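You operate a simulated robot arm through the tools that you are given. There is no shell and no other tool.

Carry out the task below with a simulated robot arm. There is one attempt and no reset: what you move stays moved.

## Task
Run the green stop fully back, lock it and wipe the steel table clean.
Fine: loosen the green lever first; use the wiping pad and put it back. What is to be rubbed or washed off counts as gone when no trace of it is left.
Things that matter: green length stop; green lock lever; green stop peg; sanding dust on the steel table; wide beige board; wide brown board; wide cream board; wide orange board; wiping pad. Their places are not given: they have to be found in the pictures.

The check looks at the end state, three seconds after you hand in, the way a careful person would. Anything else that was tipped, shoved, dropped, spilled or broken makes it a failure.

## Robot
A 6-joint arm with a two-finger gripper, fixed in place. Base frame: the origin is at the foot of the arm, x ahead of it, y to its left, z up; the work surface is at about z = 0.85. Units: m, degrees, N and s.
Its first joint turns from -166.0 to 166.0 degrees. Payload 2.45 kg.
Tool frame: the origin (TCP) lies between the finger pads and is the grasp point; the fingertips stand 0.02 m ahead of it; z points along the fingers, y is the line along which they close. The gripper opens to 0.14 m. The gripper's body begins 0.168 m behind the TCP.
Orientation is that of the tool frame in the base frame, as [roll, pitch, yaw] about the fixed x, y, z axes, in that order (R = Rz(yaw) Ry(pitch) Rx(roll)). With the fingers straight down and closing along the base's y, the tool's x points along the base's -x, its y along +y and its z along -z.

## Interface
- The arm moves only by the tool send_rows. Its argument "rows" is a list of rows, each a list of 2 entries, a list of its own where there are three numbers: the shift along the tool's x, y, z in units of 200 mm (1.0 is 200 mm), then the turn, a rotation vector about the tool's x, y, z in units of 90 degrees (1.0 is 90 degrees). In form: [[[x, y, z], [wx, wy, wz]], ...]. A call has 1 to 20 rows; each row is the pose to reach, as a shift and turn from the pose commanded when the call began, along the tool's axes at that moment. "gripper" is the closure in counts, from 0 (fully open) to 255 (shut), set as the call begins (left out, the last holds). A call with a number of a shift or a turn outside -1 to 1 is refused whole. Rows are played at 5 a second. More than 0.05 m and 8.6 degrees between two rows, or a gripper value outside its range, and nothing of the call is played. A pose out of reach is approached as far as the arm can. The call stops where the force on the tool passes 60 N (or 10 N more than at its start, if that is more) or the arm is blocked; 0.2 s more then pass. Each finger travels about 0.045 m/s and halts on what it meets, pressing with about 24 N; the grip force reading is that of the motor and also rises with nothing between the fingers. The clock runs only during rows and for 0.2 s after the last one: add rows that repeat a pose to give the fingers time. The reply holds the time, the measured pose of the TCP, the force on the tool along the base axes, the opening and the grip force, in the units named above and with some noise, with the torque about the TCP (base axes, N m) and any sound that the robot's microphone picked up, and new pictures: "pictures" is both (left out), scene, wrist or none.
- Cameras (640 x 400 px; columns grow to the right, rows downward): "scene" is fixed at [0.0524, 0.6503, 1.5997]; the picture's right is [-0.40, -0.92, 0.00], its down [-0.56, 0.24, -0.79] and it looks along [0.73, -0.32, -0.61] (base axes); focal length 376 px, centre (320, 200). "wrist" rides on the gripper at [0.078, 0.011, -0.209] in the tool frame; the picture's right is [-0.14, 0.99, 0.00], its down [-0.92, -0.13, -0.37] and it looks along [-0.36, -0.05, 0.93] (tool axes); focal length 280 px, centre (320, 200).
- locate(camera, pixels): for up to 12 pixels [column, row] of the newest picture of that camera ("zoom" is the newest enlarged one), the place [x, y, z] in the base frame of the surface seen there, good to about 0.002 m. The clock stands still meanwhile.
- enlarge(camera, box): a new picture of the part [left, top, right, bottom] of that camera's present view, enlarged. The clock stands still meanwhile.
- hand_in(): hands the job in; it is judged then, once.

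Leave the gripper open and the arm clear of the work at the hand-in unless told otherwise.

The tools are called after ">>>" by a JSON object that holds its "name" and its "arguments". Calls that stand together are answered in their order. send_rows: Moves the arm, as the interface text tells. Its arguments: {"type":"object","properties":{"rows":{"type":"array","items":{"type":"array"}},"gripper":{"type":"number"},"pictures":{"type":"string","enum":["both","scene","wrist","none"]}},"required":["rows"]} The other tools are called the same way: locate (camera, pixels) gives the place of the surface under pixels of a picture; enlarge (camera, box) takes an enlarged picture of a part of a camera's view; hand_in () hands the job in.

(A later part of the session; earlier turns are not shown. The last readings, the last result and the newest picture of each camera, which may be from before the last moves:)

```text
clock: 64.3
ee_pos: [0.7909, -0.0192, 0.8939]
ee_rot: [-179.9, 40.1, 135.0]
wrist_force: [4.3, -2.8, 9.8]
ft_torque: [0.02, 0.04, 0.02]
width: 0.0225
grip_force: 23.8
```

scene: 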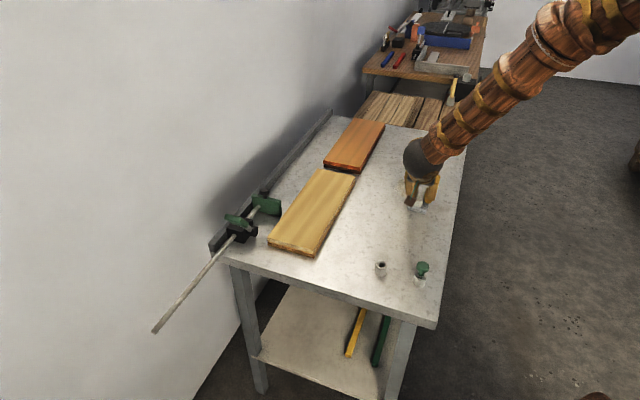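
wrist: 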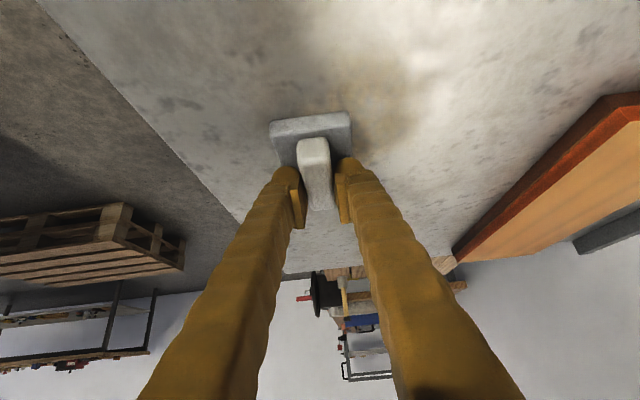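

Fz is about 10 N here. I shift 0.04 m sideways (+v) and stroke back along +u 0.225 m.

>>> {"name": "send_rows", "arguments": {"rows": [[[0, 0.1, 0], [0, 0, 0]], [[0, 0.2, 0], [0, 0, 0]], [[-0.078, 0.2, 0.0665], [0, 0, 0]], [[-0.156, 0.2, 0.133], [0, 0, 0]], [[-0.234, 0.2, 0.199], [0, 0, 0]], [[-0.312, 0.2, 0.265], [0, 0, 0]], [[-0.39, 0.2, 0.331], [0, 0, 0]], [[-0.468, 0.2, 0.397], [0, 0, 0]], [[-0.546, 0.2, 0.463], [0, 0, 0]], [[-0.624, 0.2, 0.529], [0, 0, 0]], [[-0.702, 0.2, 0.595], [0, 0, 0]], [[-0.78, 0.2, 0.661], [0, 0, 0]], [[-0.858, 0.2, 0.7276], [0, 0, 0]]], "pictures": "both"}}

```text
clock: 67.2
ee_pos: [0.98, -0.1519, 0.8938]
ee_rot: [-179.9, 40.3, 135.0]
wrist_force: [-4.0, 0.4, 7.1]
ft_torque: [0.01, 0.12, 0.01]
width: 0.0227
grip_force: 23.7
```

scene: 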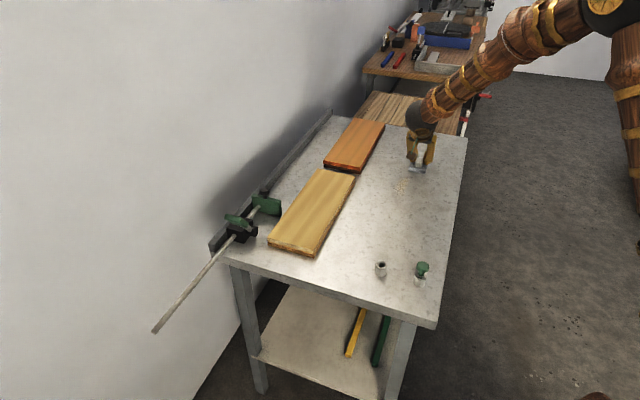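
wrist: 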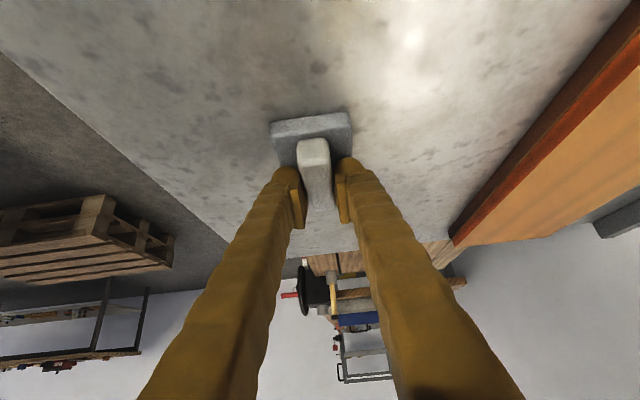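

Now the third lane: +0.04 m sideways (v≈0.625), pressing 1 mm more, stroke along -u.

>>> {"name": "send_rows", "arguments": {"rows": [[[0.003, 0.1, 0.004], [0, 0, 0]], [[0.003, 0.2, 0.004], [0, 0, 0]], [[0.081, 0.2, -0.0625], [0, 0, 0]], [[0.159, 0.2, -0.129], [0, 0, 0]], [[0.237, 0.2, -0.195], [0, 0, 0]], [[0.315, 0.2, -0.261], [0, 0, 0]], [[0.393, 0.2, -0.327], [0, 0, 0]], [[0.471, 0.2, -0.393], [0, 0, 0]], [[0.549, 0.2, -0.459], [0, 0, 0]], [[0.627, 0.2, -0.525], [0, 0, 0]], [[0.705, 0.2, -0.591], [0, 0, 0]], [[0.783, 0.2, -0.657], [0, 0, 0]], [[0.861, 0.2, -0.7236], [0, 0, 0]]], "pictures": "both"}}

```text
clock: 70.0
ee_pos: [0.8496, 0.0362, 0.8935]
ee_rot: [-179.9, 40.2, 135.0]
wrist_force: [7.2, -5.9, 26.9]
ft_torque: [-0.17, -0.12, 0.01]
width: 0.0224
grip_force: 23.6
```

scene: 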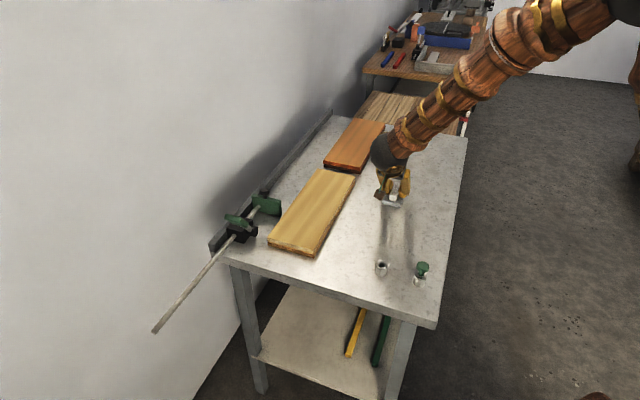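
wrist: 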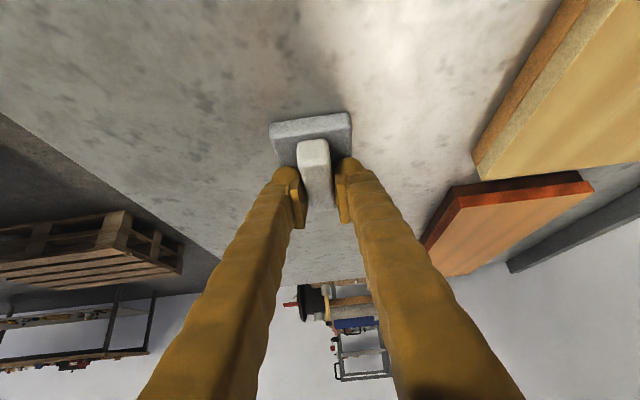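

Let me enlarge the scene on the area where the dust was to see what is left.

>>> {"name": "enlarge", "arguments": {"camera": "scene", "box": [370, 150, 460, 220]}}

```text
5.71 times, centred on (415, 185) of scene
```

zoom: 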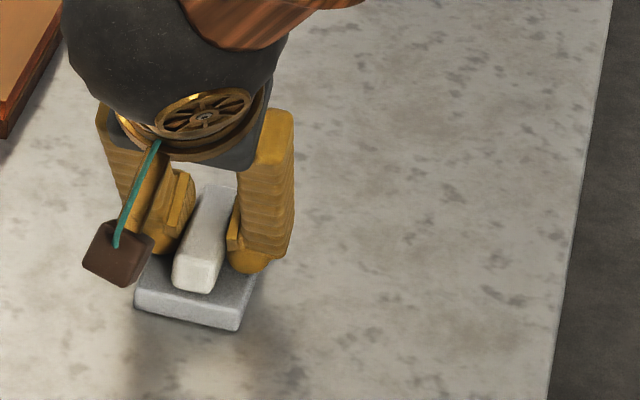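

It looks clean. For thoroughness I make a second pass over in-between lanes: back along +u at v≈0.605, then along -u at v≈0.565.

>>> {"name": "send_rows", "arguments": {"rows": [[[0, -0.1, 0], [0, 0, 0]], [[-0.086, -0.1, 0.0725], [0, 0, 0]], [[-0.172, -0.1, 0.145], [0, 0, 0]], [[-0.258, -0.1, 0.2175], [0, 0, 0]], [[-0.344, -0.1, 0.29], [0, 0, 0]], [[-0.43, -0.1, 0.3625], [0, 0, 0]], [[-0.516, -0.1, 0.435], [0, 0, 0]], [[-0.602, -0.1, 0.5075], [0, 0, 0]], [[-0.688, -0.1, 0.58], [0, 0, 0]], [[-0.774, -0.1, 0.6525], [0, 0, 0]], [[-0.858, -0.1, 0.7236], [0, 0, 0]]], "pictures": "none"}}

>>> {"name": "send_rows", "arguments": {"rows": [[[0.003, -0.1, 0.004], [0, 0, 0]], [[0.003, -0.2, 0.004], [0, 0, 0]], [[0.081, -0.2, -0.0625], [0, 0, 0]], [[0.159, -0.2, -0.129], [0, 0, 0]], [[0.237, -0.2, -0.195], [0, 0, 0]], [[0.315, -0.2, -0.261], [0, 0, 0]], [[0.393, -0.2, -0.327], [0, 0, 0]], [[0.471, -0.2, -0.393], [0, 0, 0]], [[0.549, -0.2, -0.459], [0, 0, 0]], [[0.627, -0.2, -0.525], [0, 0, 0]], [[0.705, -0.2, -0.591], [0, 0, 0]], [[0.783, -0.2, -0.657], [0, 0, 0]], [[0.861, -0.2, -0.7236], [0, 0, 0]]], "pictures": "both"}}

```text
clock: 72.3
ee_pos: [0.9945, -0.1358, 0.8933]
ee_rot: [-179.9, 40.2, 135.1]
wrist_force: [-0.2, 0.0, -1.3]
ft_torque: [-0.01, 0.04, -0.04]
width: 0.0227
grip_force: 24.5
```

```text
clock: 75.2
ee_pos: [0.8068, -0.0073, 0.8936]
ee_rot: [-179.9, 40.2, 135.0]
wrist_force: [0.0, -0.1, -0.1]
ft_torque: [-0.03, 0.0, 0.04]
width: 0.0223
grip_force: 23.5
```

scene: 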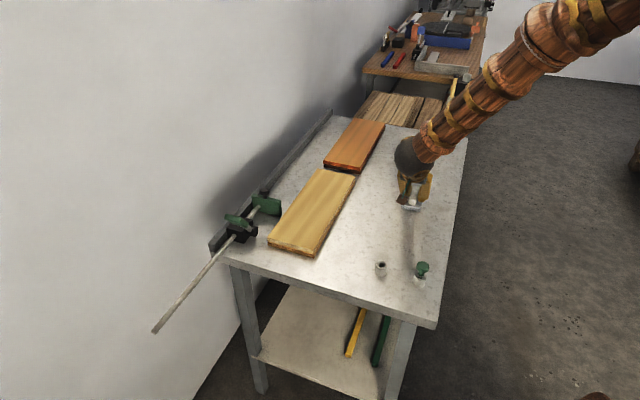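
wrist: 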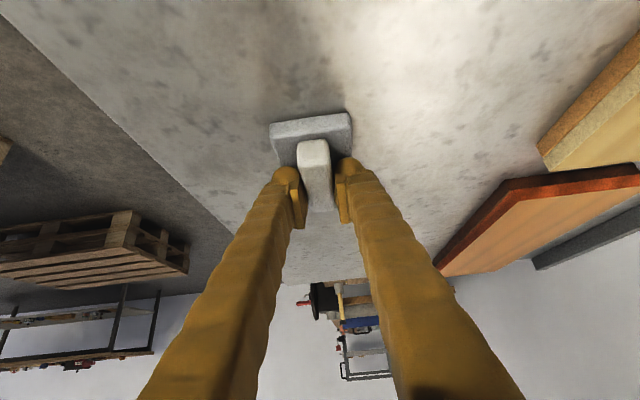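

The force is near zero now, as the handle crept slightly in the grip, but the earlier passes pressed with 10–27 N. I lift the pad and carry it back above its home spot, so that I can inspect the wiped area.

>>> {"name": "send_rows", "arguments": {"rows": [[[-0.0645, 0, -0.076], [0, 0, 0]], [[-0.129, 0, -0.1525], [0, 0, 0]], [[-0.282, 0, -0.023], [0, 0, 0]], [[-0.434, 0, 0.106], [0, 0, 0]], [[-0.587, 0, 0.236], [0, 0, 0]], [[-0.739, 0, 0.365], [0, 0, 0]], [[-0.892, -0.049, 0.494], [0, 0, 0]]], "pictures": "none"}}

>>> {"name": "send_rows", "arguments": {"rows": [[[-0.1525, 0, 0.1294], [0, 0, 0]], [[-0.305, 0, 0.2587], [0, 0, 0]], [[-0.4576, 0, 0.388], [0, 0, 0]], [[-0.61, 0, 0.5174], [0, 0, 0]], [[-0.7627, 0, 0.6468], [0, 0, 0]]], "pictures": "both"}}

>>> {"name": "enlarge", "arguments": {"camera": "scene", "box": [370, 140, 470, 220]}}

```text
clock: 76.8
ee_pos: [0.9413, -0.1562, 0.9332]
ee_rot: [-179.9, 40.2, 135.0]
wrist_force: [0.0, -0.1, -0.5]
ft_torque: [0.07, 0.03, -0.01]
width: 0.0227
grip_force: 23.6
```

```text
clock: 78.0
ee_pos: [1.0824, -0.2962, 0.9313]
ee_rot: [-180.0, 40.2, 134.9]
wrist_force: [0.0, -0.3, -0.2]
ft_torque: [0.01, 0.02, -0.01]
width: 0.0225
grip_force: 24.0
```

scene: 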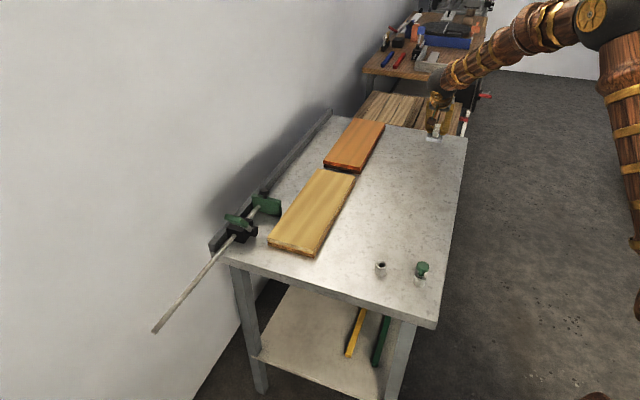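
wrist: 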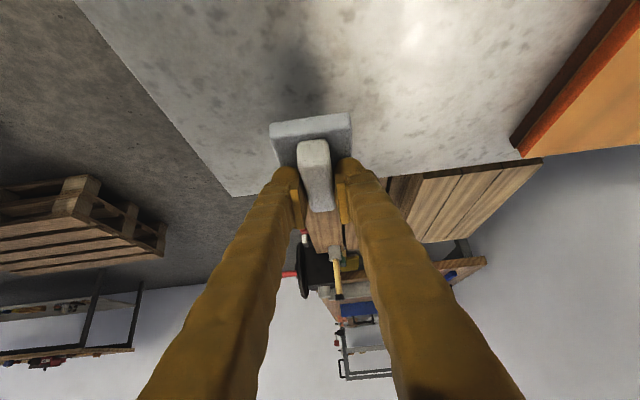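

```text
5.00 times, centred on (420, 180) of scene
```

zoom: 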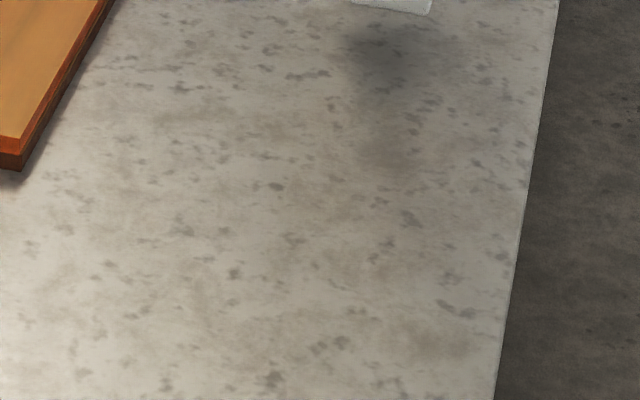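

The dust area looks clean in the scene view. While still holding the pad, I check the rest of the table surface for any remaining dust.

>>> {"name": "enlarge", "arguments": {"camera": "scene", "box": [330, 180, 460, 270]}}

>>> {"name": "enlarge", "arguments": {"camera": "scene", "box": [300, 100, 470, 200]}}

>>> {"name": "enlarge", "arguments": {"camera": "scene", "box": [220, 220, 440, 330]}}

>>> {"name": "enlarge", "arguments": {"camera": "wrist", "box": [80, 0, 520, 200]}}

```text
4.44 times, centred on (395, 225) of scene
```

zoom: 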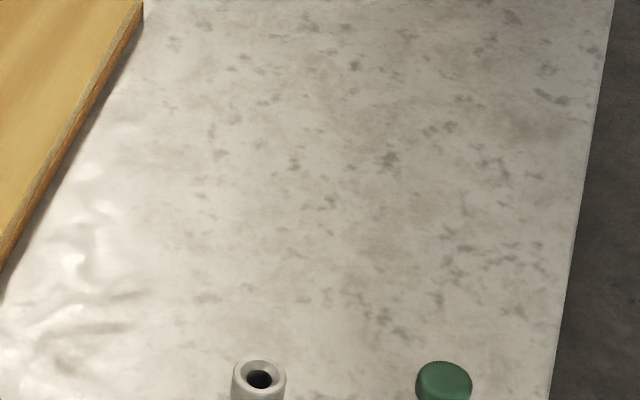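

```text
3.76 times, centred on (385, 150) of scene
```

zoom: 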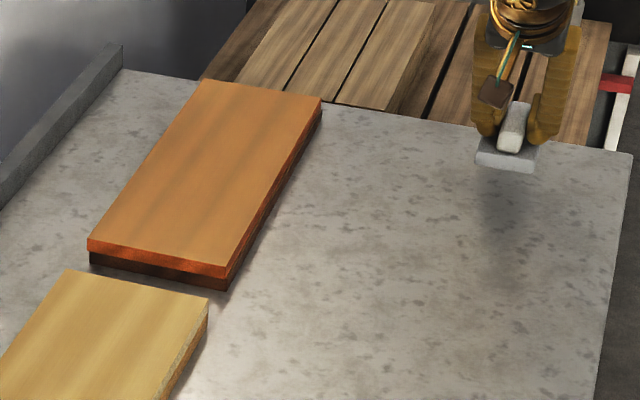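

```text
2.91 times, centred on (330, 275) of scene
```

zoom: 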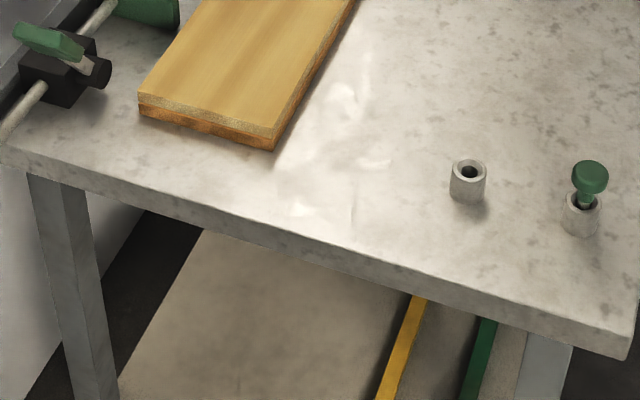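

```text
1.45 times, centred on (300, 100) of wrist
```

zoom: 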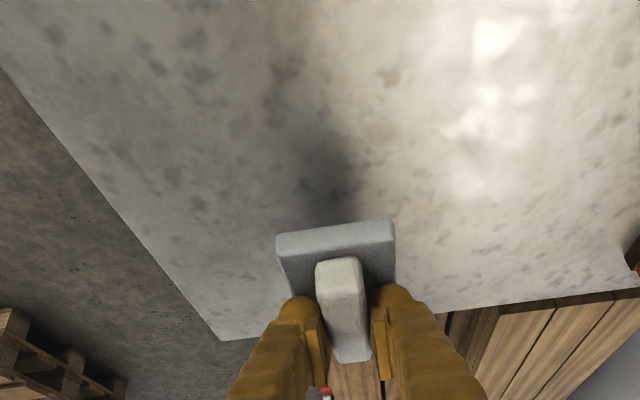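

There is a faint brownish smudge near scene (446,208) that I want to check; it may be table texture. I zoom in tighter on it and on the wiped area.

>>> {"name": "enlarge", "arguments": {"camera": "scene", "box": [425, 190, 465, 222]}}

>>> {"name": "enlarge", "arguments": {"camera": "scene", "box": [390, 168, 435, 200]}}

>>> {"name": "locate", "arguments": {"camera": "scene", "pixels": [[446, 208], [440, 195], [412, 185], [420, 205]]}}

```text
12.50 times, centred on (445, 206) of scene
```

zoom: 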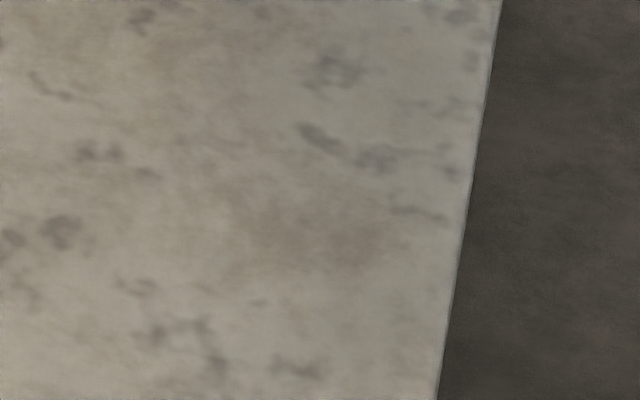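

```text
12.50 times, centred on (412, 184) of scene
```

zoom: 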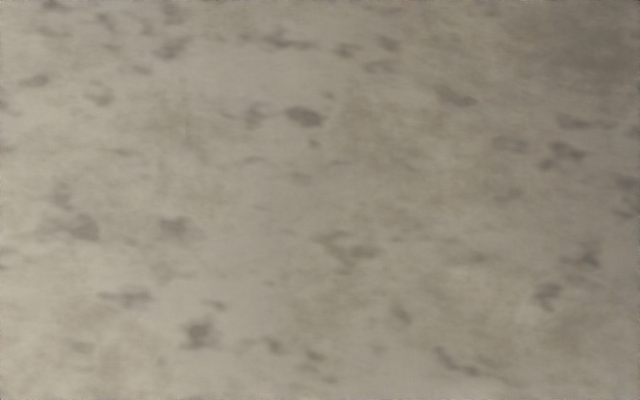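

```text
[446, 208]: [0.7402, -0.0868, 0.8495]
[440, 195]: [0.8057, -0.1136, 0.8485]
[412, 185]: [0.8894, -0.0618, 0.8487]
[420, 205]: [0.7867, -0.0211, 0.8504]
```

The smudge has the same grey-brown tone as the other table mottling, and no yellowish dust is left. To be safe against invisible residue, I do one more firm pass. I carry the pad back to u≈0.80, v≈0.545 and lower it.

>>> {"name": "send_rows", "arguments": {"rows": [[[0.134, -0.01, -0.1135], [0, 0, 0]], [[0.268, -0.02, -0.227], [0, 0, 0]], [[0.401, -0.03, -0.3405], [0, 0, 0]], [[0.535, -0.04, -0.454], [0, 0, 0]], [[0.669, -0.05, -0.5676], [0, 0, 0]]], "pictures": "none"}}

>>> {"name": "send_rows", "arguments": {"rows": [[[0.065, 0, 0.076], [0, 0, 0]], [[0.11, 0, 0.13], [0, 0, 0]], [[0.123, 0, 0.145], [0, 0, 0]], [[0.1294, 0, 0.1525], [0, 0, 0]], [[0.1326, 0, 0.1563], [0, 0, 0]]], "pictures": "wrist"}}

```text
clock: 79.2
ee_pos: [0.9501, -0.1796, 0.9331]
ee_rot: [-179.9, 40.2, 135.0]
wrist_force: [0.4, 0.0, -0.8]
ft_torque: [-0.04, -0.03, 0.02]
width: 0.0226
grip_force: 23.7
```

```text
clock: 80.3
ee_pos: [0.9522, -0.1792, 0.8928]
ee_rot: [179.9, 40.1, 135.1]
wrist_force: [-4.9, 0.7, 13.3]
ft_torque: [0.06, 0.12, 0.02]
width: 0.0226
grip_force: 23.6
```

wrist: 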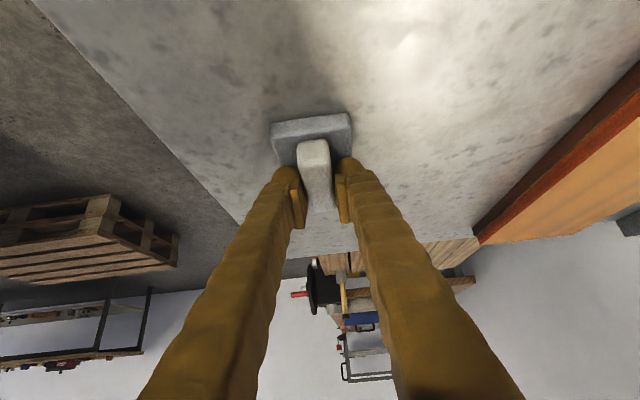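

About 13 N of pressing. I stroke along -u, shift 0.03 m, stroke back along +u.

>>> {"name": "send_rows", "arguments": {"rows": [[[0.0716, 0, -0.0605], [0, 0, 0]], [[0.1432, 0, -0.121], [0, 0, 0]], [[0.2148, 0, -0.1815], [0, 0, 0]], [[0.2864, 0, -0.242], [0, 0, 0]], [[0.358, 0, -0.3025], [0, 0, 0]], [[0.4296, 0, -0.363], [0, 0, 0]], [[0.5013, 0, -0.4235], [0, 0, 0]], [[0.5729, 0, -0.4841], [0, 0, 0]], [[0.6445, 0, -0.5446], [0, 0, 0]], [[0.7161, 0, -0.6051], [0, 0, 0]], [[0.7877, 0, -0.6657], [0, 0, 0]], [[0.8593, 0, -0.7262], [0, 0, 0]]], "pictures": "none"}}

>>> {"name": "send_rows", "arguments": {"rows": [[[0.003, 0.075, 0.004], [0, 0, 0]], [[0.003, 0.15, 0.004], [0, 0, 0]], [[-0.0716, 0.15, 0.0645], [0, 0, 0]], [[-0.1432, 0.15, 0.125], [0, 0, 0]], [[-0.2148, 0.15, 0.1855], [0, 0, 0]], [[-0.2864, 0.15, 0.246], [0, 0, 0]], [[-0.358, 0.15, 0.3065], [0, 0, 0]], [[-0.4296, 0.15, 0.367], [0, 0, 0]], [[-0.5013, 0.15, 0.4275], [0, 0, 0]], [[-0.5729, 0.15, 0.4881], [0, 0, 0]], [[-0.6445, 0.15, 0.5486], [0, 0, 0]], [[-0.7161, 0.15, 0.6091], [0, 0, 0]], [[-0.7877, 0.15, 0.6697], [0, 0, 0]], [[-0.8593, 0.15, 0.7302], [0, 0, 0]]], "pictures": "wrist"}}

```text
clock: 83.0
ee_pos: [0.7916, -0.0198, 0.8921]
ee_rot: [-179.8, 40.2, 135.1]
wrist_force: [6.1, -5.5, 21.1]
ft_torque: [-0.15, -0.13, -0.03]
width: 0.0229
grip_force: 23.8
```

```text
clock: 86.0
ee_pos: [0.9735, -0.1582, 0.8898]
ee_rot: [179.9, 40.3, 135.0]
wrist_force: [-5.9, 3.7, 14.0]
ft_torque: [-0.05, 0.0, 0.01]
width: 0.0227
grip_force: 24.0
```

wrist: 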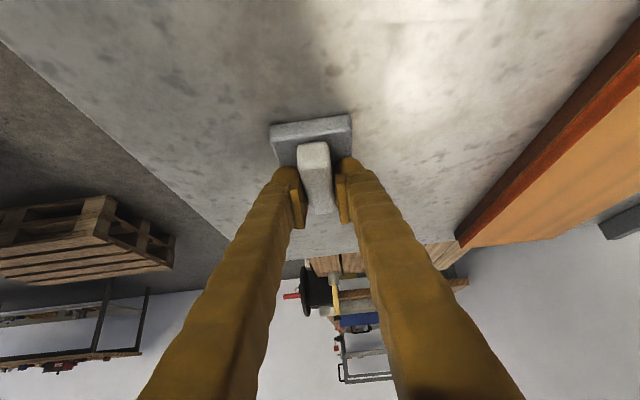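

Contact stayed good (14–21 N). Two more lanes at v≈0.605 and v≈0.635.

>>> {"name": "send_rows", "arguments": {"rows": [[[0, 0.075, 0], [0, 0, 0]], [[0, 0.15, 0], [0, 0, 0]], [[0.0716, 0.15, -0.0605], [0, 0, 0]], [[0.1432, 0.15, -0.121], [0, 0, 0]], [[0.2148, 0.15, -0.1815], [0, 0, 0]], [[0.2864, 0.15, -0.242], [0, 0, 0]], [[0.358, 0.15, -0.3025], [0, 0, 0]], [[0.4296, 0.15, -0.363], [0, 0, 0]], [[0.5013, 0.15, -0.4235], [0, 0, 0]], [[0.5729, 0.15, -0.4841], [0, 0, 0]], [[0.6445, 0.15, -0.5446], [0, 0, 0]], [[0.7161, 0.15, -0.6051], [0, 0, 0]], [[0.7877, 0.15, -0.6657], [0, 0, 0]], [[0.8593, 0.15, -0.7262], [0, 0, 0]]], "pictures": "none"}}

>>> {"name": "send_rows", "arguments": {"rows": [[[0, 0.075, 0], [0, 0, 0]], [[0, 0.15, 0], [0, 0, 0]], [[-0.0716, 0.15, 0.0605], [0, 0, 0]], [[-0.1432, 0.15, 0.121], [0, 0, 0]], [[-0.2148, 0.15, 0.1815], [0, 0, 0]], [[-0.2864, 0.15, 0.242], [0, 0, 0]], [[-0.358, 0.15, 0.3025], [0, 0, 0]], [[-0.4296, 0.15, 0.363], [0, 0, 0]], [[-0.5013, 0.15, 0.4235], [0, 0, 0]], [[-0.5729, 0.15, 0.4841], [0, 0, 0]], [[-0.6445, 0.15, 0.5446], [0, 0, 0]], [[-0.7161, 0.15, 0.6051], [0, 0, 0]], [[-0.7877, 0.15, 0.6657], [0, 0, 0]], [[-0.8593, 0.15, 0.7262], [0, 0, 0]]], "pictures": "both"}}

```text
clock: 89.0
ee_pos: [0.8349, 0.0226, 0.892]
ee_rot: [-180.0, 40.2, 134.9]
wrist_force: [-0.2, 0.1, -1.0]
ft_torque: [-0.02, 0.0, 0.0]
width: 0.0225
grip_force: 24.1
```

```text
clock: 92.0
ee_pos: [1.0153, -0.1172, 0.8907]
ee_rot: [-179.8, 40.2, 135.0]
wrist_force: [0.1, 0.5, -0.3]
ft_torque: [0.02, -0.01, 0.02]
width: 0.0226
grip_force: 24.1
```

scene: 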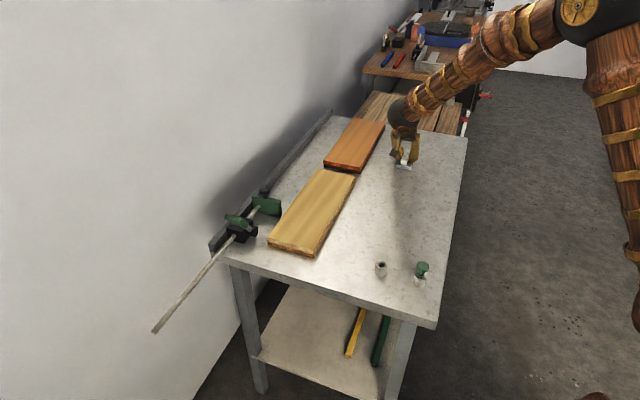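
wrist: 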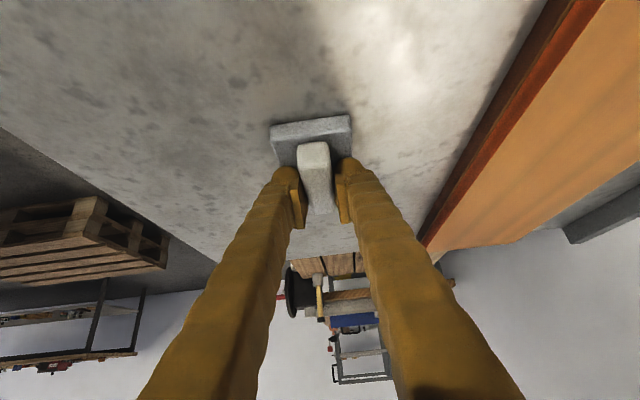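

The last lanes lost contact as the handle crept in the grip. I press down 3 mm more and repeat these two lanes.

>>> {"name": "send_rows", "arguments": {"rows": [[[0.005, 0, 0.006], [0, 0, 0]], [[0.0097, 0, 0.0115], [0, 0, 0]], [[0.0097, 0, 0.0115], [0, 0, 0]]], "pictures": "none"}}

```text
clock: 92.8
ee_pos: [1.0151, -0.1154, 0.8905]
ee_rot: [-180.0, 40.4, 134.9]
wrist_force: [-2.8, -3.5, 34.1]
ft_torque: [-0.2, -0.09, -0.02]
width: 0.023
grip_force: 24.1
```

34 N now. I stroke along -u at v≈0.635, then back along +u at v≈0.605.

>>> {"name": "send_rows", "arguments": {"rows": [[[0.0716, 0, -0.0605], [0, 0, 0]], [[0.1432, 0, -0.121], [0, 0, 0]], [[0.2148, 0, -0.1815], [0, 0, 0]], [[0.2864, 0, -0.242], [0, 0, 0]], [[0.358, 0, -0.3025], [0, 0, 0]], [[0.4296, 0, -0.363], [0, 0, 0]], [[0.5013, 0, -0.4235], [0, 0, 0]], [[0.5729, 0, -0.4841], [0, 0, 0]], [[0.6445, 0, -0.5446], [0, 0, 0]], [[0.7161, 0, -0.6051], [0, 0, 0]], [[0.7877, 0, -0.6657], [0, 0, 0]], [[0.8593, 0, -0.7262], [0, 0, 0]]], "pictures": "none"}}

>>> {"name": "send_rows", "arguments": {"rows": [[[0.003, -0.075, 0.004], [0, 0, 0]], [[0.003, -0.15, 0.004], [0, 0, 0]], [[-0.0686, -0.15, 0.0645], [0, 0, 0]], [[-0.1402, -0.15, 0.125], [0, 0, 0]], [[-0.2118, -0.15, 0.1855], [0, 0, 0]], [[-0.2834, -0.15, 0.246], [0, 0, 0]], [[-0.355, -0.15, 0.3065], [0, 0, 0]], [[-0.4266, -0.15, 0.367], [0, 0, 0]], [[-0.4983, -0.15, 0.4275], [0, 0, 0]], [[-0.5699, -0.15, 0.4881], [0, 0, 0]], [[-0.6415, -0.15, 0.5486], [0, 0, 0]], [[-0.7131, -0.15, 0.6091], [0, 0, 0]], [[-0.7847, -0.15, 0.6697], [0, 0, 0]], [[-0.8563, -0.15, 0.7302], [0, 0, 0]]], "pictures": "both"}}

```text
clock: 95.3
ee_pos: [0.8548, 0.0423, 0.89]
ee_rot: [-180.0, 40.3, 134.9]
wrist_force: [16.4, -11.9, 55.6]
ft_torque: [-0.13, -0.17, 0.03]
width: 0.0229
grip_force: 24.2
```

```text
clock: 95.7
ee_pos: [0.8494, 0.0391, 0.89]
ee_rot: [179.7, 40.3, 135.1]
wrist_force: [-4.6, -2.7, 14.0]
ft_torque: [-0.1, 0.5, 0.02]
width: 0.0229
grip_force: 23.5
stopped in row 1: the force on the tool passed its limit at 71 N (the readings are from after the stop); the commanded pose is now the measured one
```

scene: 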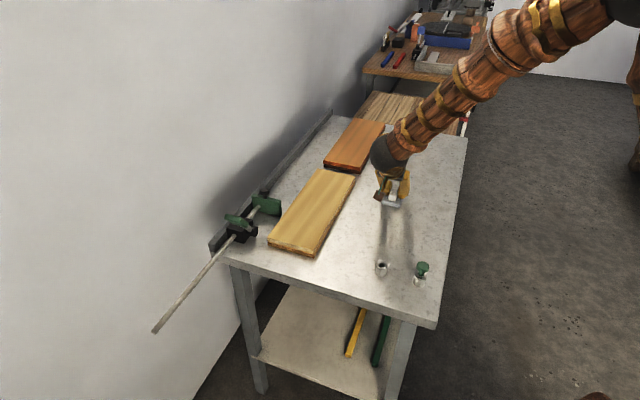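
wrist: 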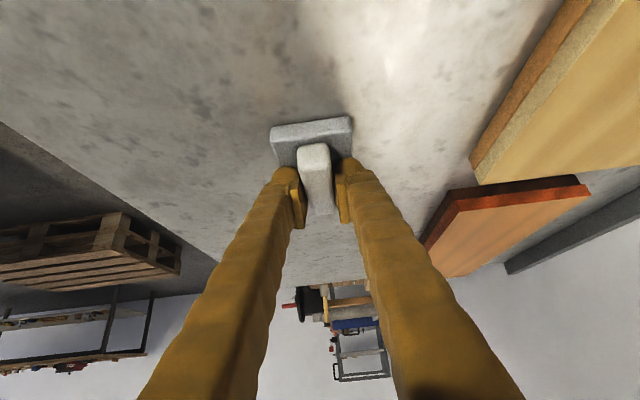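

Pressing grew too high and the call stopped harmlessly; now it is 14 N. I shift 0.02 m without extra pressing and stroke along +u.

>>> {"name": "send_rows", "arguments": {"rows": [[[0, -0.05, 0], [0, 0, 0]], [[0, -0.1, 0], [0, 0, 0]], [[-0.0716, -0.1, 0.0605], [0, 0, 0]], [[-0.1432, -0.1, 0.121], [0, 0, 0]], [[-0.2148, -0.1, 0.1815], [0, 0, 0]], [[-0.2864, -0.1, 0.242], [0, 0, 0]], [[-0.358, -0.1, 0.3025], [0, 0, 0]], [[-0.4296, -0.1, 0.363], [0, 0, 0]], [[-0.5013, -0.1, 0.4235], [0, 0, 0]], [[-0.5729, -0.1, 0.4841], [0, 0, 0]], [[-0.6445, -0.1, 0.5446], [0, 0, 0]], [[-0.7161, -0.1, 0.6051], [0, 0, 0]], [[-0.7877, -0.1, 0.6657], [0, 0, 0]], [[-0.8593, -0.1, 0.7262], [0, 0, 0]]], "pictures": "both"}}

```text
clock: 98.7
ee_pos: [0.9955, -0.1327, 0.8884]
ee_rot: [179.7, 40.2, 135.1]
wrist_force: [-11.9, 10.1, 40.1]
ft_torque: [0.11, 0.31, -0.07]
width: 0.0227
grip_force: 23.9
```

scene: 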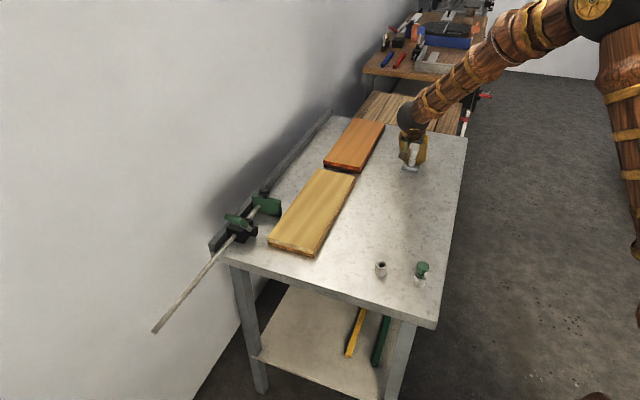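
wrist: 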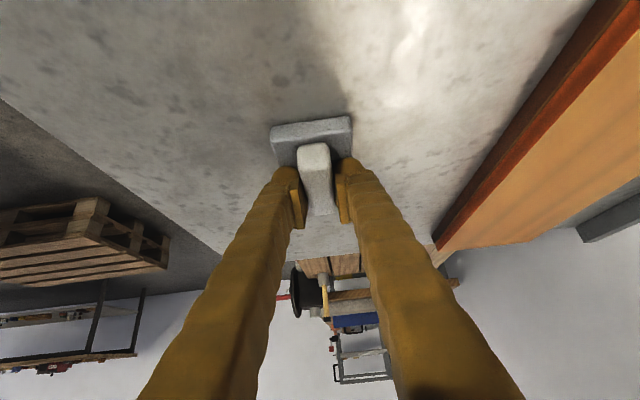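

That pass was firm. Now I lift the pad 0.04 m and carry it back above its home spot.

>>> {"name": "send_rows", "arguments": {"rows": [[[-0.0645, 0, -0.0764], [0, 0, 0]], [[-0.129, 0, -0.1528], [0, 0, 0]], [[-0.265, -0.055, -0.038], [0, 0, 0]], [[-0.4, -0.11, 0.0766], [0, 0, 0]], [[-0.536, -0.164, 0.191], [0, 0, 0]], [[-0.672, -0.219, 0.306], [0, 0, 0]], [[-0.8076, -0.273, 0.4207], [0, 0, 0]], [[-0.8076, -0.273, 0.4207], [0, 0, 0]]], "pictures": "both"}}

>>> {"name": "enlarge", "arguments": {"camera": "wrist", "box": [240, 90, 380, 230]}}

>>> {"name": "locate", "arguments": {"camera": "wrist", "pixels": [[275, 127], [345, 120], [275, 135], [350, 135], [310, 127], [300, 148], [328, 146], [312, 170], [318, 205], [312, 148]]}}

>>> {"name": "enlarge", "arguments": {"camera": "scene", "box": [370, 140, 470, 220]}}

```text
clock: 100.5
ee_pos: [1.0819, -0.2981, 0.9308]
ee_rot: [179.8, 40.3, 135.1]
wrist_force: [0.8, -0.3, -1.1]
ft_torque: [-0.01, 0.03, 0.0]
width: 0.0227
grip_force: 24.3
```

scene: 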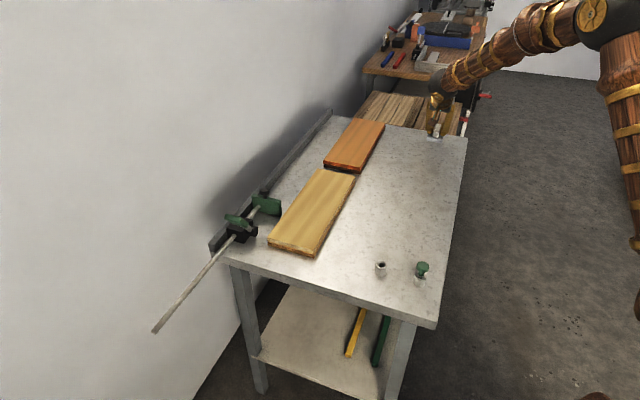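
wrist: 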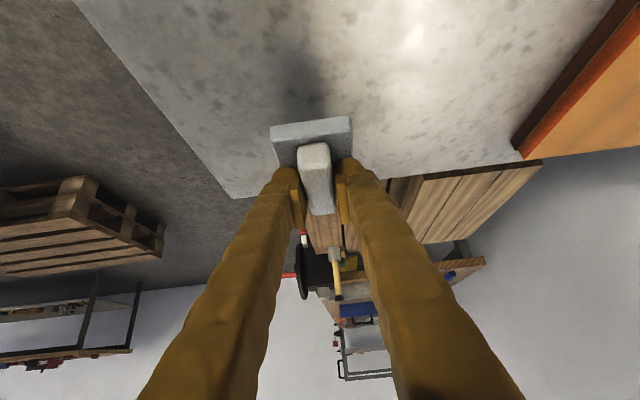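

```text
2.86 times, centred on (310, 160) of wrist
```

zoom: 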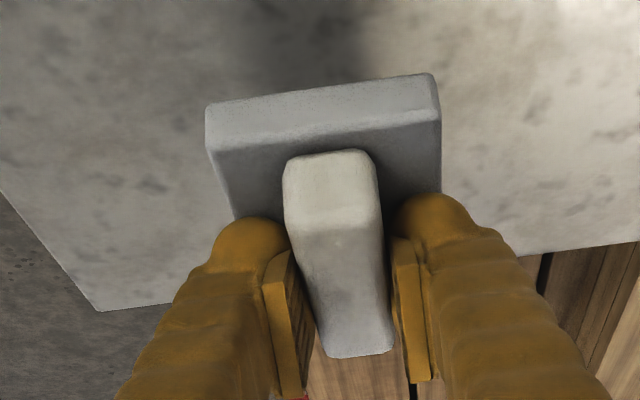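

```text
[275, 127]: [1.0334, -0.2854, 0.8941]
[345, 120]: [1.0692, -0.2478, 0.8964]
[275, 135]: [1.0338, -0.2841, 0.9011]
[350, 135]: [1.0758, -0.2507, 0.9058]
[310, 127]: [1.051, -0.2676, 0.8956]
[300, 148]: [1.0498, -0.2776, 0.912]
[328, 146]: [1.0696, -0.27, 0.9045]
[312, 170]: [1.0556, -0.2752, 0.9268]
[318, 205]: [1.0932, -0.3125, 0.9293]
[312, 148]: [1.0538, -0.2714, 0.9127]
```

```text
5.00 times, centred on (420, 180) of scene
```

zoom: 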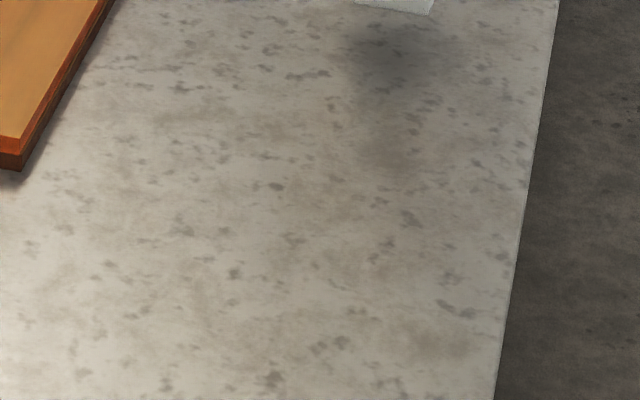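

The pad's front face is at u≈0.932 (0.931 originally) and centred at v≈0.556, so it is right above its home spot. Its bottom is about 38 mm above the table. I lower it 37 mm and check the contact.

>>> {"name": "send_rows", "arguments": {"rows": [[[0.05, 0, 0.06], [0, 0, 0]], [[0.09, 0, 0.107], [0, 0, 0]], [[0.11, 0, 0.13], [0, 0, 0]], [[0.1195, 0, 0.1413], [0, 0, 0]]], "pictures": "none"}}

```text
clock: 101.5
ee_pos: [1.0822, -0.2986, 0.8926]
ee_rot: [179.8, 40.2, 135.1]
wrist_force: [-0.5, -0.1, 0.1]
ft_torque: [0.02, -0.01, -0.05]
width: 0.0228
grip_force: 23.8
```

No contact yet. I lower further in 0.7 mm steps.

>>> {"name": "send_rows", "arguments": {"rows": [[[0.0022, 0, 0.0027], [0, 0, 0]], [[0.0045, 0, 0.0053], [0, 0, 0]], [[0.0045, 0, 0.0053], [0, 0, 0]]], "pictures": "none"}}

```text
clock: 102.3
ee_pos: [1.082, -0.2983, 0.8915]
ee_rot: [179.8, 40.2, 135.1]
wrist_force: [-0.7, -0.9, -0.5]
ft_torque: [0.01, 0.03, -0.03]
width: 0.0225
grip_force: 24.3
```

>>> {"name": "send_rows", "arguments": {"rows": [[[0.0022, 0, 0.0027], [0, 0, 0]], [[0.0045, 0, 0.0053], [0, 0, 0]], [[0.0045, 0, 0.0053], [0, 0, 0]]], "pictures": "wrist"}}

```text
clock: 103.1
ee_pos: [1.0839, -0.2981, 0.8902]
ee_rot: [179.7, 40.3, 135.0]
wrist_force: [0.5, -0.8, 13.6]
ft_torque: [0.17, 0.24, 0.03]
width: 0.0227
grip_force: 23.8
```

wrist: 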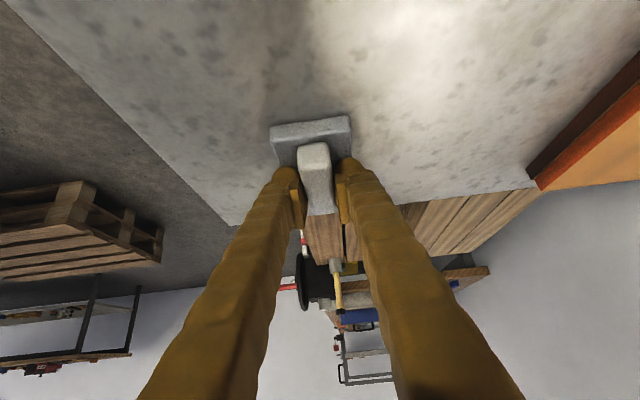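

The pad rests on the table with about 14 N. I ease off 0.7 mm, then open the fingers to 0.06 m.

>>> {"name": "send_rows", "arguments": {"rows": [[[-0.0022, 0, -0.0027], [0, 0, 0]], [[-0.0022, 0, -0.0027], [0, 0, 0]]], "pictures": "none"}}

>>> {"name": "send_rows", "arguments": {"rows": [[[0, 0, 0], [0, 0, 0]], [[0, 0, 0], [0, 0, 0]], [[0, 0, 0], [0, 0, 0]], [[0, 0, 0], [0, 0, 0]]], "gripper": 146, "pictures": "wrist"}}

```text
clock: 103.7
ee_pos: [1.0825, -0.2978, 0.8906]
ee_rot: [179.7, 40.1, 135.1]
wrist_force: [4.9, -0.9, 10.6]
ft_torque: [-0.06, -0.06, 0.02]
width: 0.0229
grip_force: 24.2
```

```text
clock: 104.7
ee_pos: [1.0835, -0.2972, 0.8899]
ee_rot: [179.8, 40.2, 135.1]
wrist_force: [0.8, 2.3, 5.9]
ft_torque: [-0.09, 0.09, -0.04]
width: 0.0582
grip_force: 0.0
```

wrist: 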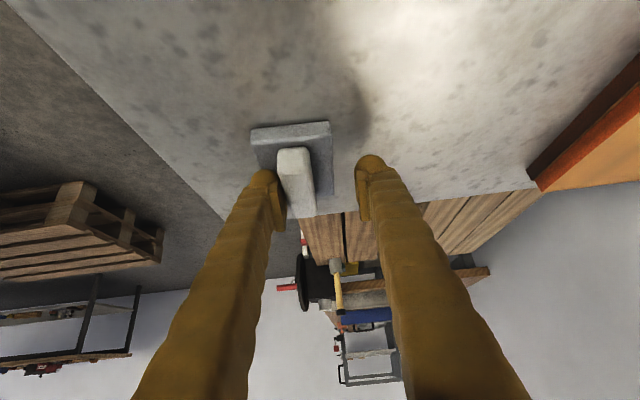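

The left finger's tip rubbed on the pad plate as it opened and dragged the pad about 15 mm toward -v. I raise the fingers 6 mm to clear the plate, then measure the pad.

>>> {"name": "send_rows", "arguments": {"rows": [[[-0.0095, 0, -0.0115], [0, 0, 0]], [[-0.0195, 0, -0.023], [0, 0, 0]], [[-0.0195, 0, -0.023], [0, 0, 0]]], "pictures": "wrist"}}

>>> {"name": "enlarge", "arguments": {"camera": "wrist", "box": [230, 100, 370, 230]}}

>>> {"name": "locate", "arguments": {"camera": "wrist", "pixels": [[256, 134], [327, 127], [290, 130], [280, 160], [306, 158], [293, 165], [298, 190], [302, 210], [258, 142], [325, 140], [318, 150], [262, 152]]}}

```text
clock: 105.5
ee_pos: [1.082, -0.2976, 0.8967]
ee_rot: [179.8, 40.2, 135.1]
wrist_force: [-0.1, 0.3, -0.4]
ft_torque: [-0.03, 0.02, -0.02]
width: 0.0599
grip_force: 0.0
```

wrist: 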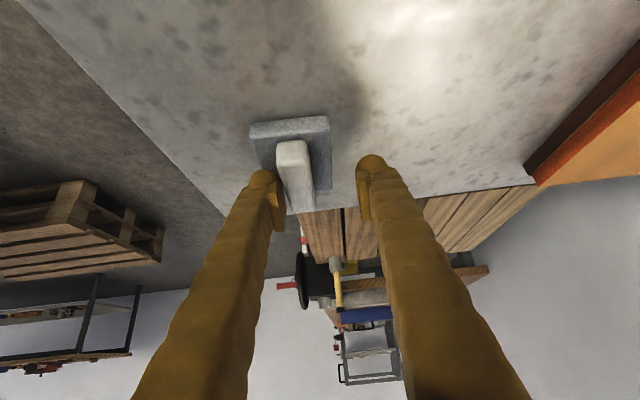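

```text
3.08 times, centred on (300, 165) of wrist
```

zoom: 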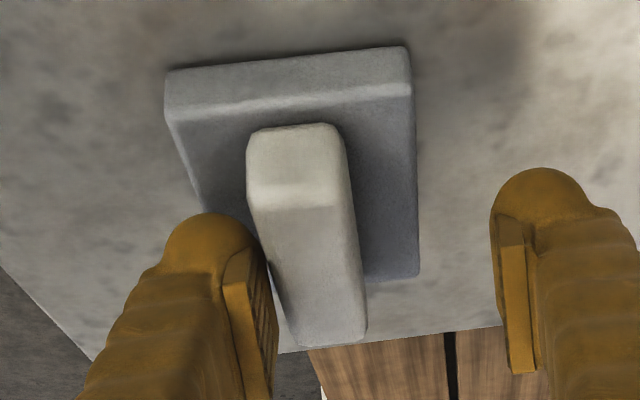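

```text
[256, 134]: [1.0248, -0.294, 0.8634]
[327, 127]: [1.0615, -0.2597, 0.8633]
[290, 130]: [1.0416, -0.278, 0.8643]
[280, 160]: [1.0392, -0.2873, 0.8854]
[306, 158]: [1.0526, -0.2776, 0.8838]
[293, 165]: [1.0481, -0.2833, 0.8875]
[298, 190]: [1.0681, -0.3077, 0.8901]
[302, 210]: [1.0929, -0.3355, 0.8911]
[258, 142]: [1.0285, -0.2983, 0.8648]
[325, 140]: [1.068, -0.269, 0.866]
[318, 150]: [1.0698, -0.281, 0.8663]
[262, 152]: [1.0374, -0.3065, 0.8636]
```

The pad sits about 16 mm off toward -v with its orientation unchanged. I centre the fingers on the handle at this safe height and grip it again.

>>> {"name": "send_rows", "arguments": {"rows": [[[0, -0.037, 0], [0, 0, 0]], [[0, -0.0735, 0], [0, 0, 0]], [[0, -0.0735, 0], [0, 0, 0]]], "pictures": "none"}}

>>> {"name": "send_rows", "arguments": {"rows": [[[0, 0, 0], [0, 0, 0]], [[0, 0, 0], [0, 0, 0]], [[0, 0, 0], [0, 0, 0]], [[0, 0, 0], [0, 0, 0]]], "gripper": 255, "pictures": "wrist"}}

```text
clock: 106.3
ee_pos: [1.0722, -0.3078, 0.8964]
ee_rot: [179.9, 40.2, 135.1]
wrist_force: [0.9, 0.4, 0.6]
ft_torque: [0.02, 0.01, 0.01]
width: 0.0599
grip_force: 0.2
```

```text
clock: 107.3
ee_pos: [1.0728, -0.3079, 0.8963]
ee_rot: [179.8, 40.1, 135.1]
wrist_force: [0.5, -1.2, 0.7]
ft_torque: [0.01, -0.02, -0.03]
width: 0.0228
grip_force: 24.3
```

wrist: 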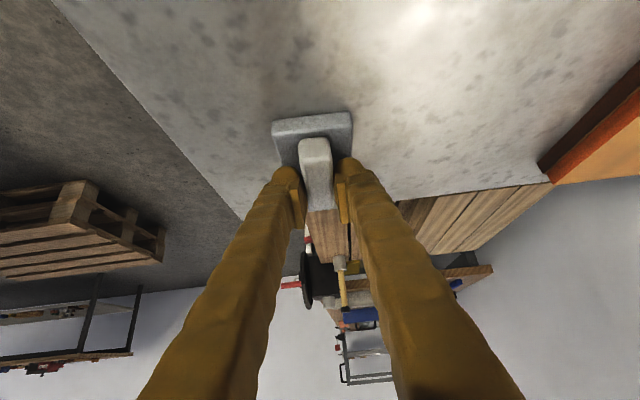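

Gripped. I lift 4 mm, move 15.6 mm back toward +v and lower again by 4 mm.

>>> {"name": "send_rows", "arguments": {"rows": [[[-0.0129, 0, -0.0153], [0, 0, 0]], [[-0.0129, 0.039, -0.0153], [0, 0, 0]], [[-0.0129, 0.078, -0.0153], [0, 0, 0]], [[-0.0065, 0.078, -0.0077], [0, 0, 0]], [[-0.001, 0.078, -0.0012], [0, 0, 0]], [[-0.001, 0.078, -0.0012], [0, 0, 0]]], "pictures": "wrist"}}

```text
clock: 108.7
ee_pos: [1.0835, -0.2961, 0.8955]
ee_rot: [179.9, 40.2, 135.1]
wrist_force: [-0.3, 0.8, 0.0]
ft_torque: [0.03, -0.08, -0.02]
width: 0.0229
grip_force: 24.2
```

wrist: 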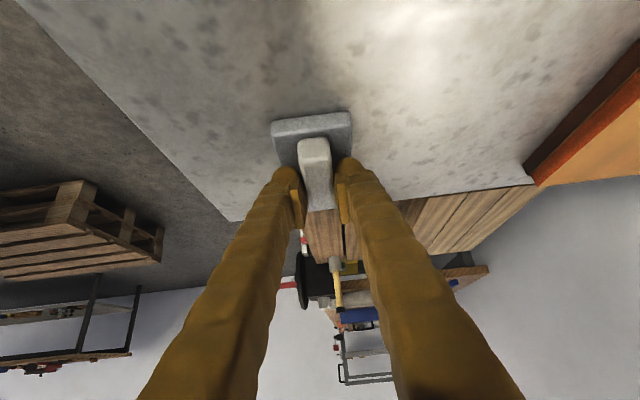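

The pad is at its home spot with zero load and the tips clear of the plate. I open the fingers.

>>> {"name": "send_rows", "arguments": {"rows": [[[0, 0, 0], [0, 0, 0]], [[0, 0, 0], [0, 0, 0]], [[0, 0, 0], [0, 0, 0]], [[0, 0, 0], [0, 0, 0]]], "gripper": 146, "pictures": "wrist"}}

>>> {"name": "locate", "arguments": {"camera": "wrist", "pixels": [[276, 128], [346, 122], [310, 126], [302, 155], [327, 154], [315, 165], [320, 190], [278, 138], [346, 135]]}}

```text
clock: 109.7
ee_pos: [1.0837, -0.2978, 0.8959]
ee_rot: [179.9, 40.1, 135.2]
wrist_force: [0.0, 0.4, 0.0]
ft_torque: [-0.02, 0.02, 0.0]
width: 0.0599
grip_force: 0.1
```

wrist: 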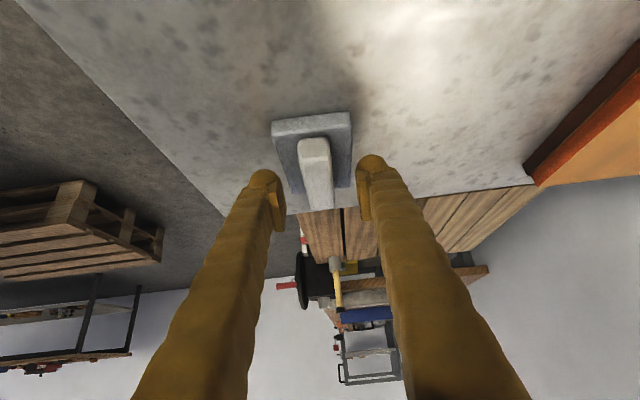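

```text
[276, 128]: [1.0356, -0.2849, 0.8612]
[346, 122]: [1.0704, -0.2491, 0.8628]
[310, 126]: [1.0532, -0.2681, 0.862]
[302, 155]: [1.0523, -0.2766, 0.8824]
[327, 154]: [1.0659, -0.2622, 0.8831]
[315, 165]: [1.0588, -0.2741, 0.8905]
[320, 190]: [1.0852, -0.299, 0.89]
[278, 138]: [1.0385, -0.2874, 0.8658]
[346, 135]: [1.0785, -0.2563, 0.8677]
```

The pad is back within about 2 mm of its original place. I withdraw straight back along the fingers 0.18 m and look.

>>> {"name": "send_rows", "arguments": {"rows": [[[0, 0, -0.1], [0, 0, 0]], [[0, 0, -0.25], [0, 0, 0]], [[0, 0, -0.45], [0, 0, 0]], [[0, 0, -0.67], [0, 0, 0]], [[0, 0, -0.9], [0, 0, 0]]], "pictures": "both"}}

>>> {"name": "enlarge", "arguments": {"camera": "scene", "box": [380, 120, 480, 200]}}

>>> {"name": "enlarge", "arguments": {"camera": "scene", "box": [200, 140, 360, 270]}}

```text
clock: 110.9
ee_pos: [1.0009, -0.2149, 1.0342]
ee_rot: [179.7, 40.2, 135.1]
wrist_force: [0.1, -0.5, 0.1]
ft_torque: [-0.04, 0.0, -0.03]
width: 0.0599
grip_force: 0.1
```

scene: 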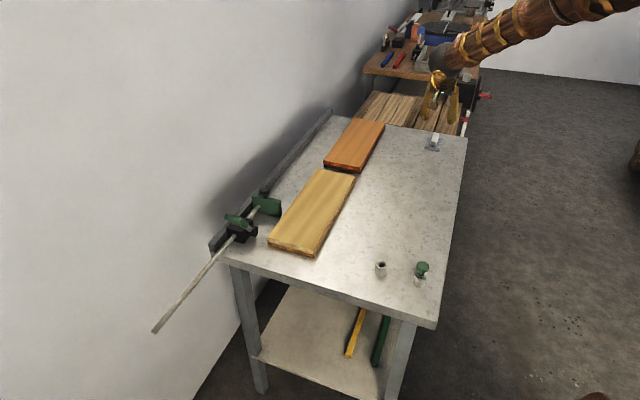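
wrist: 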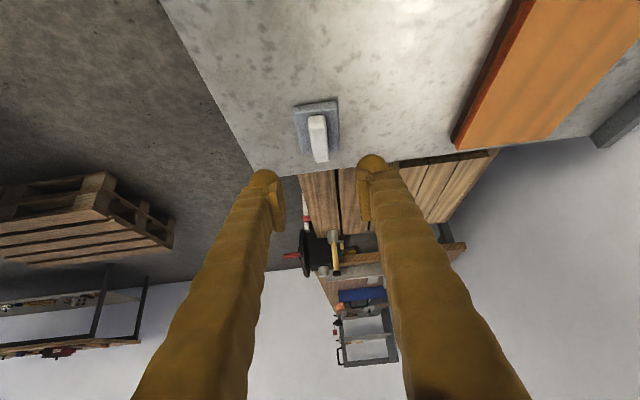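

```text
5.00 times, centred on (430, 160) of scene
```

zoom: 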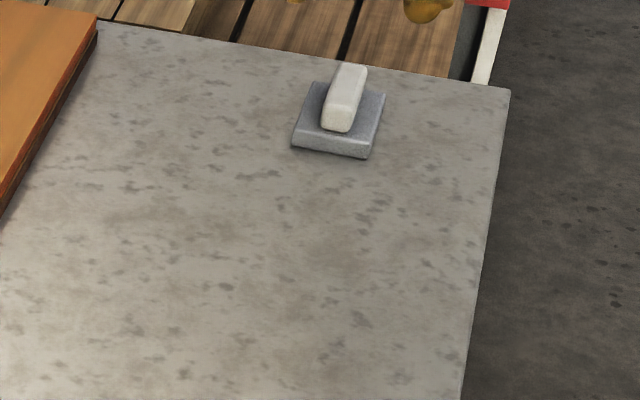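

```text
3.08 times, centred on (280, 205) of scene
```

zoom: 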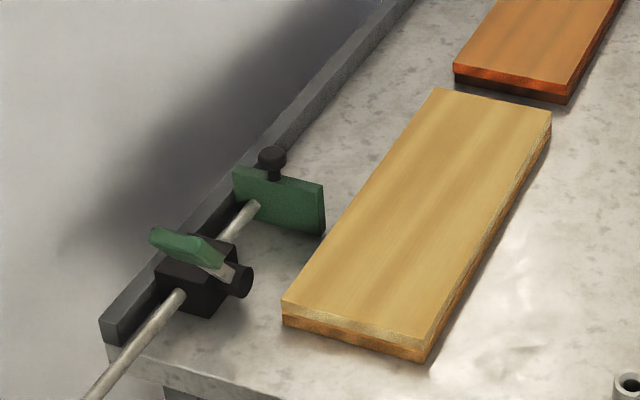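

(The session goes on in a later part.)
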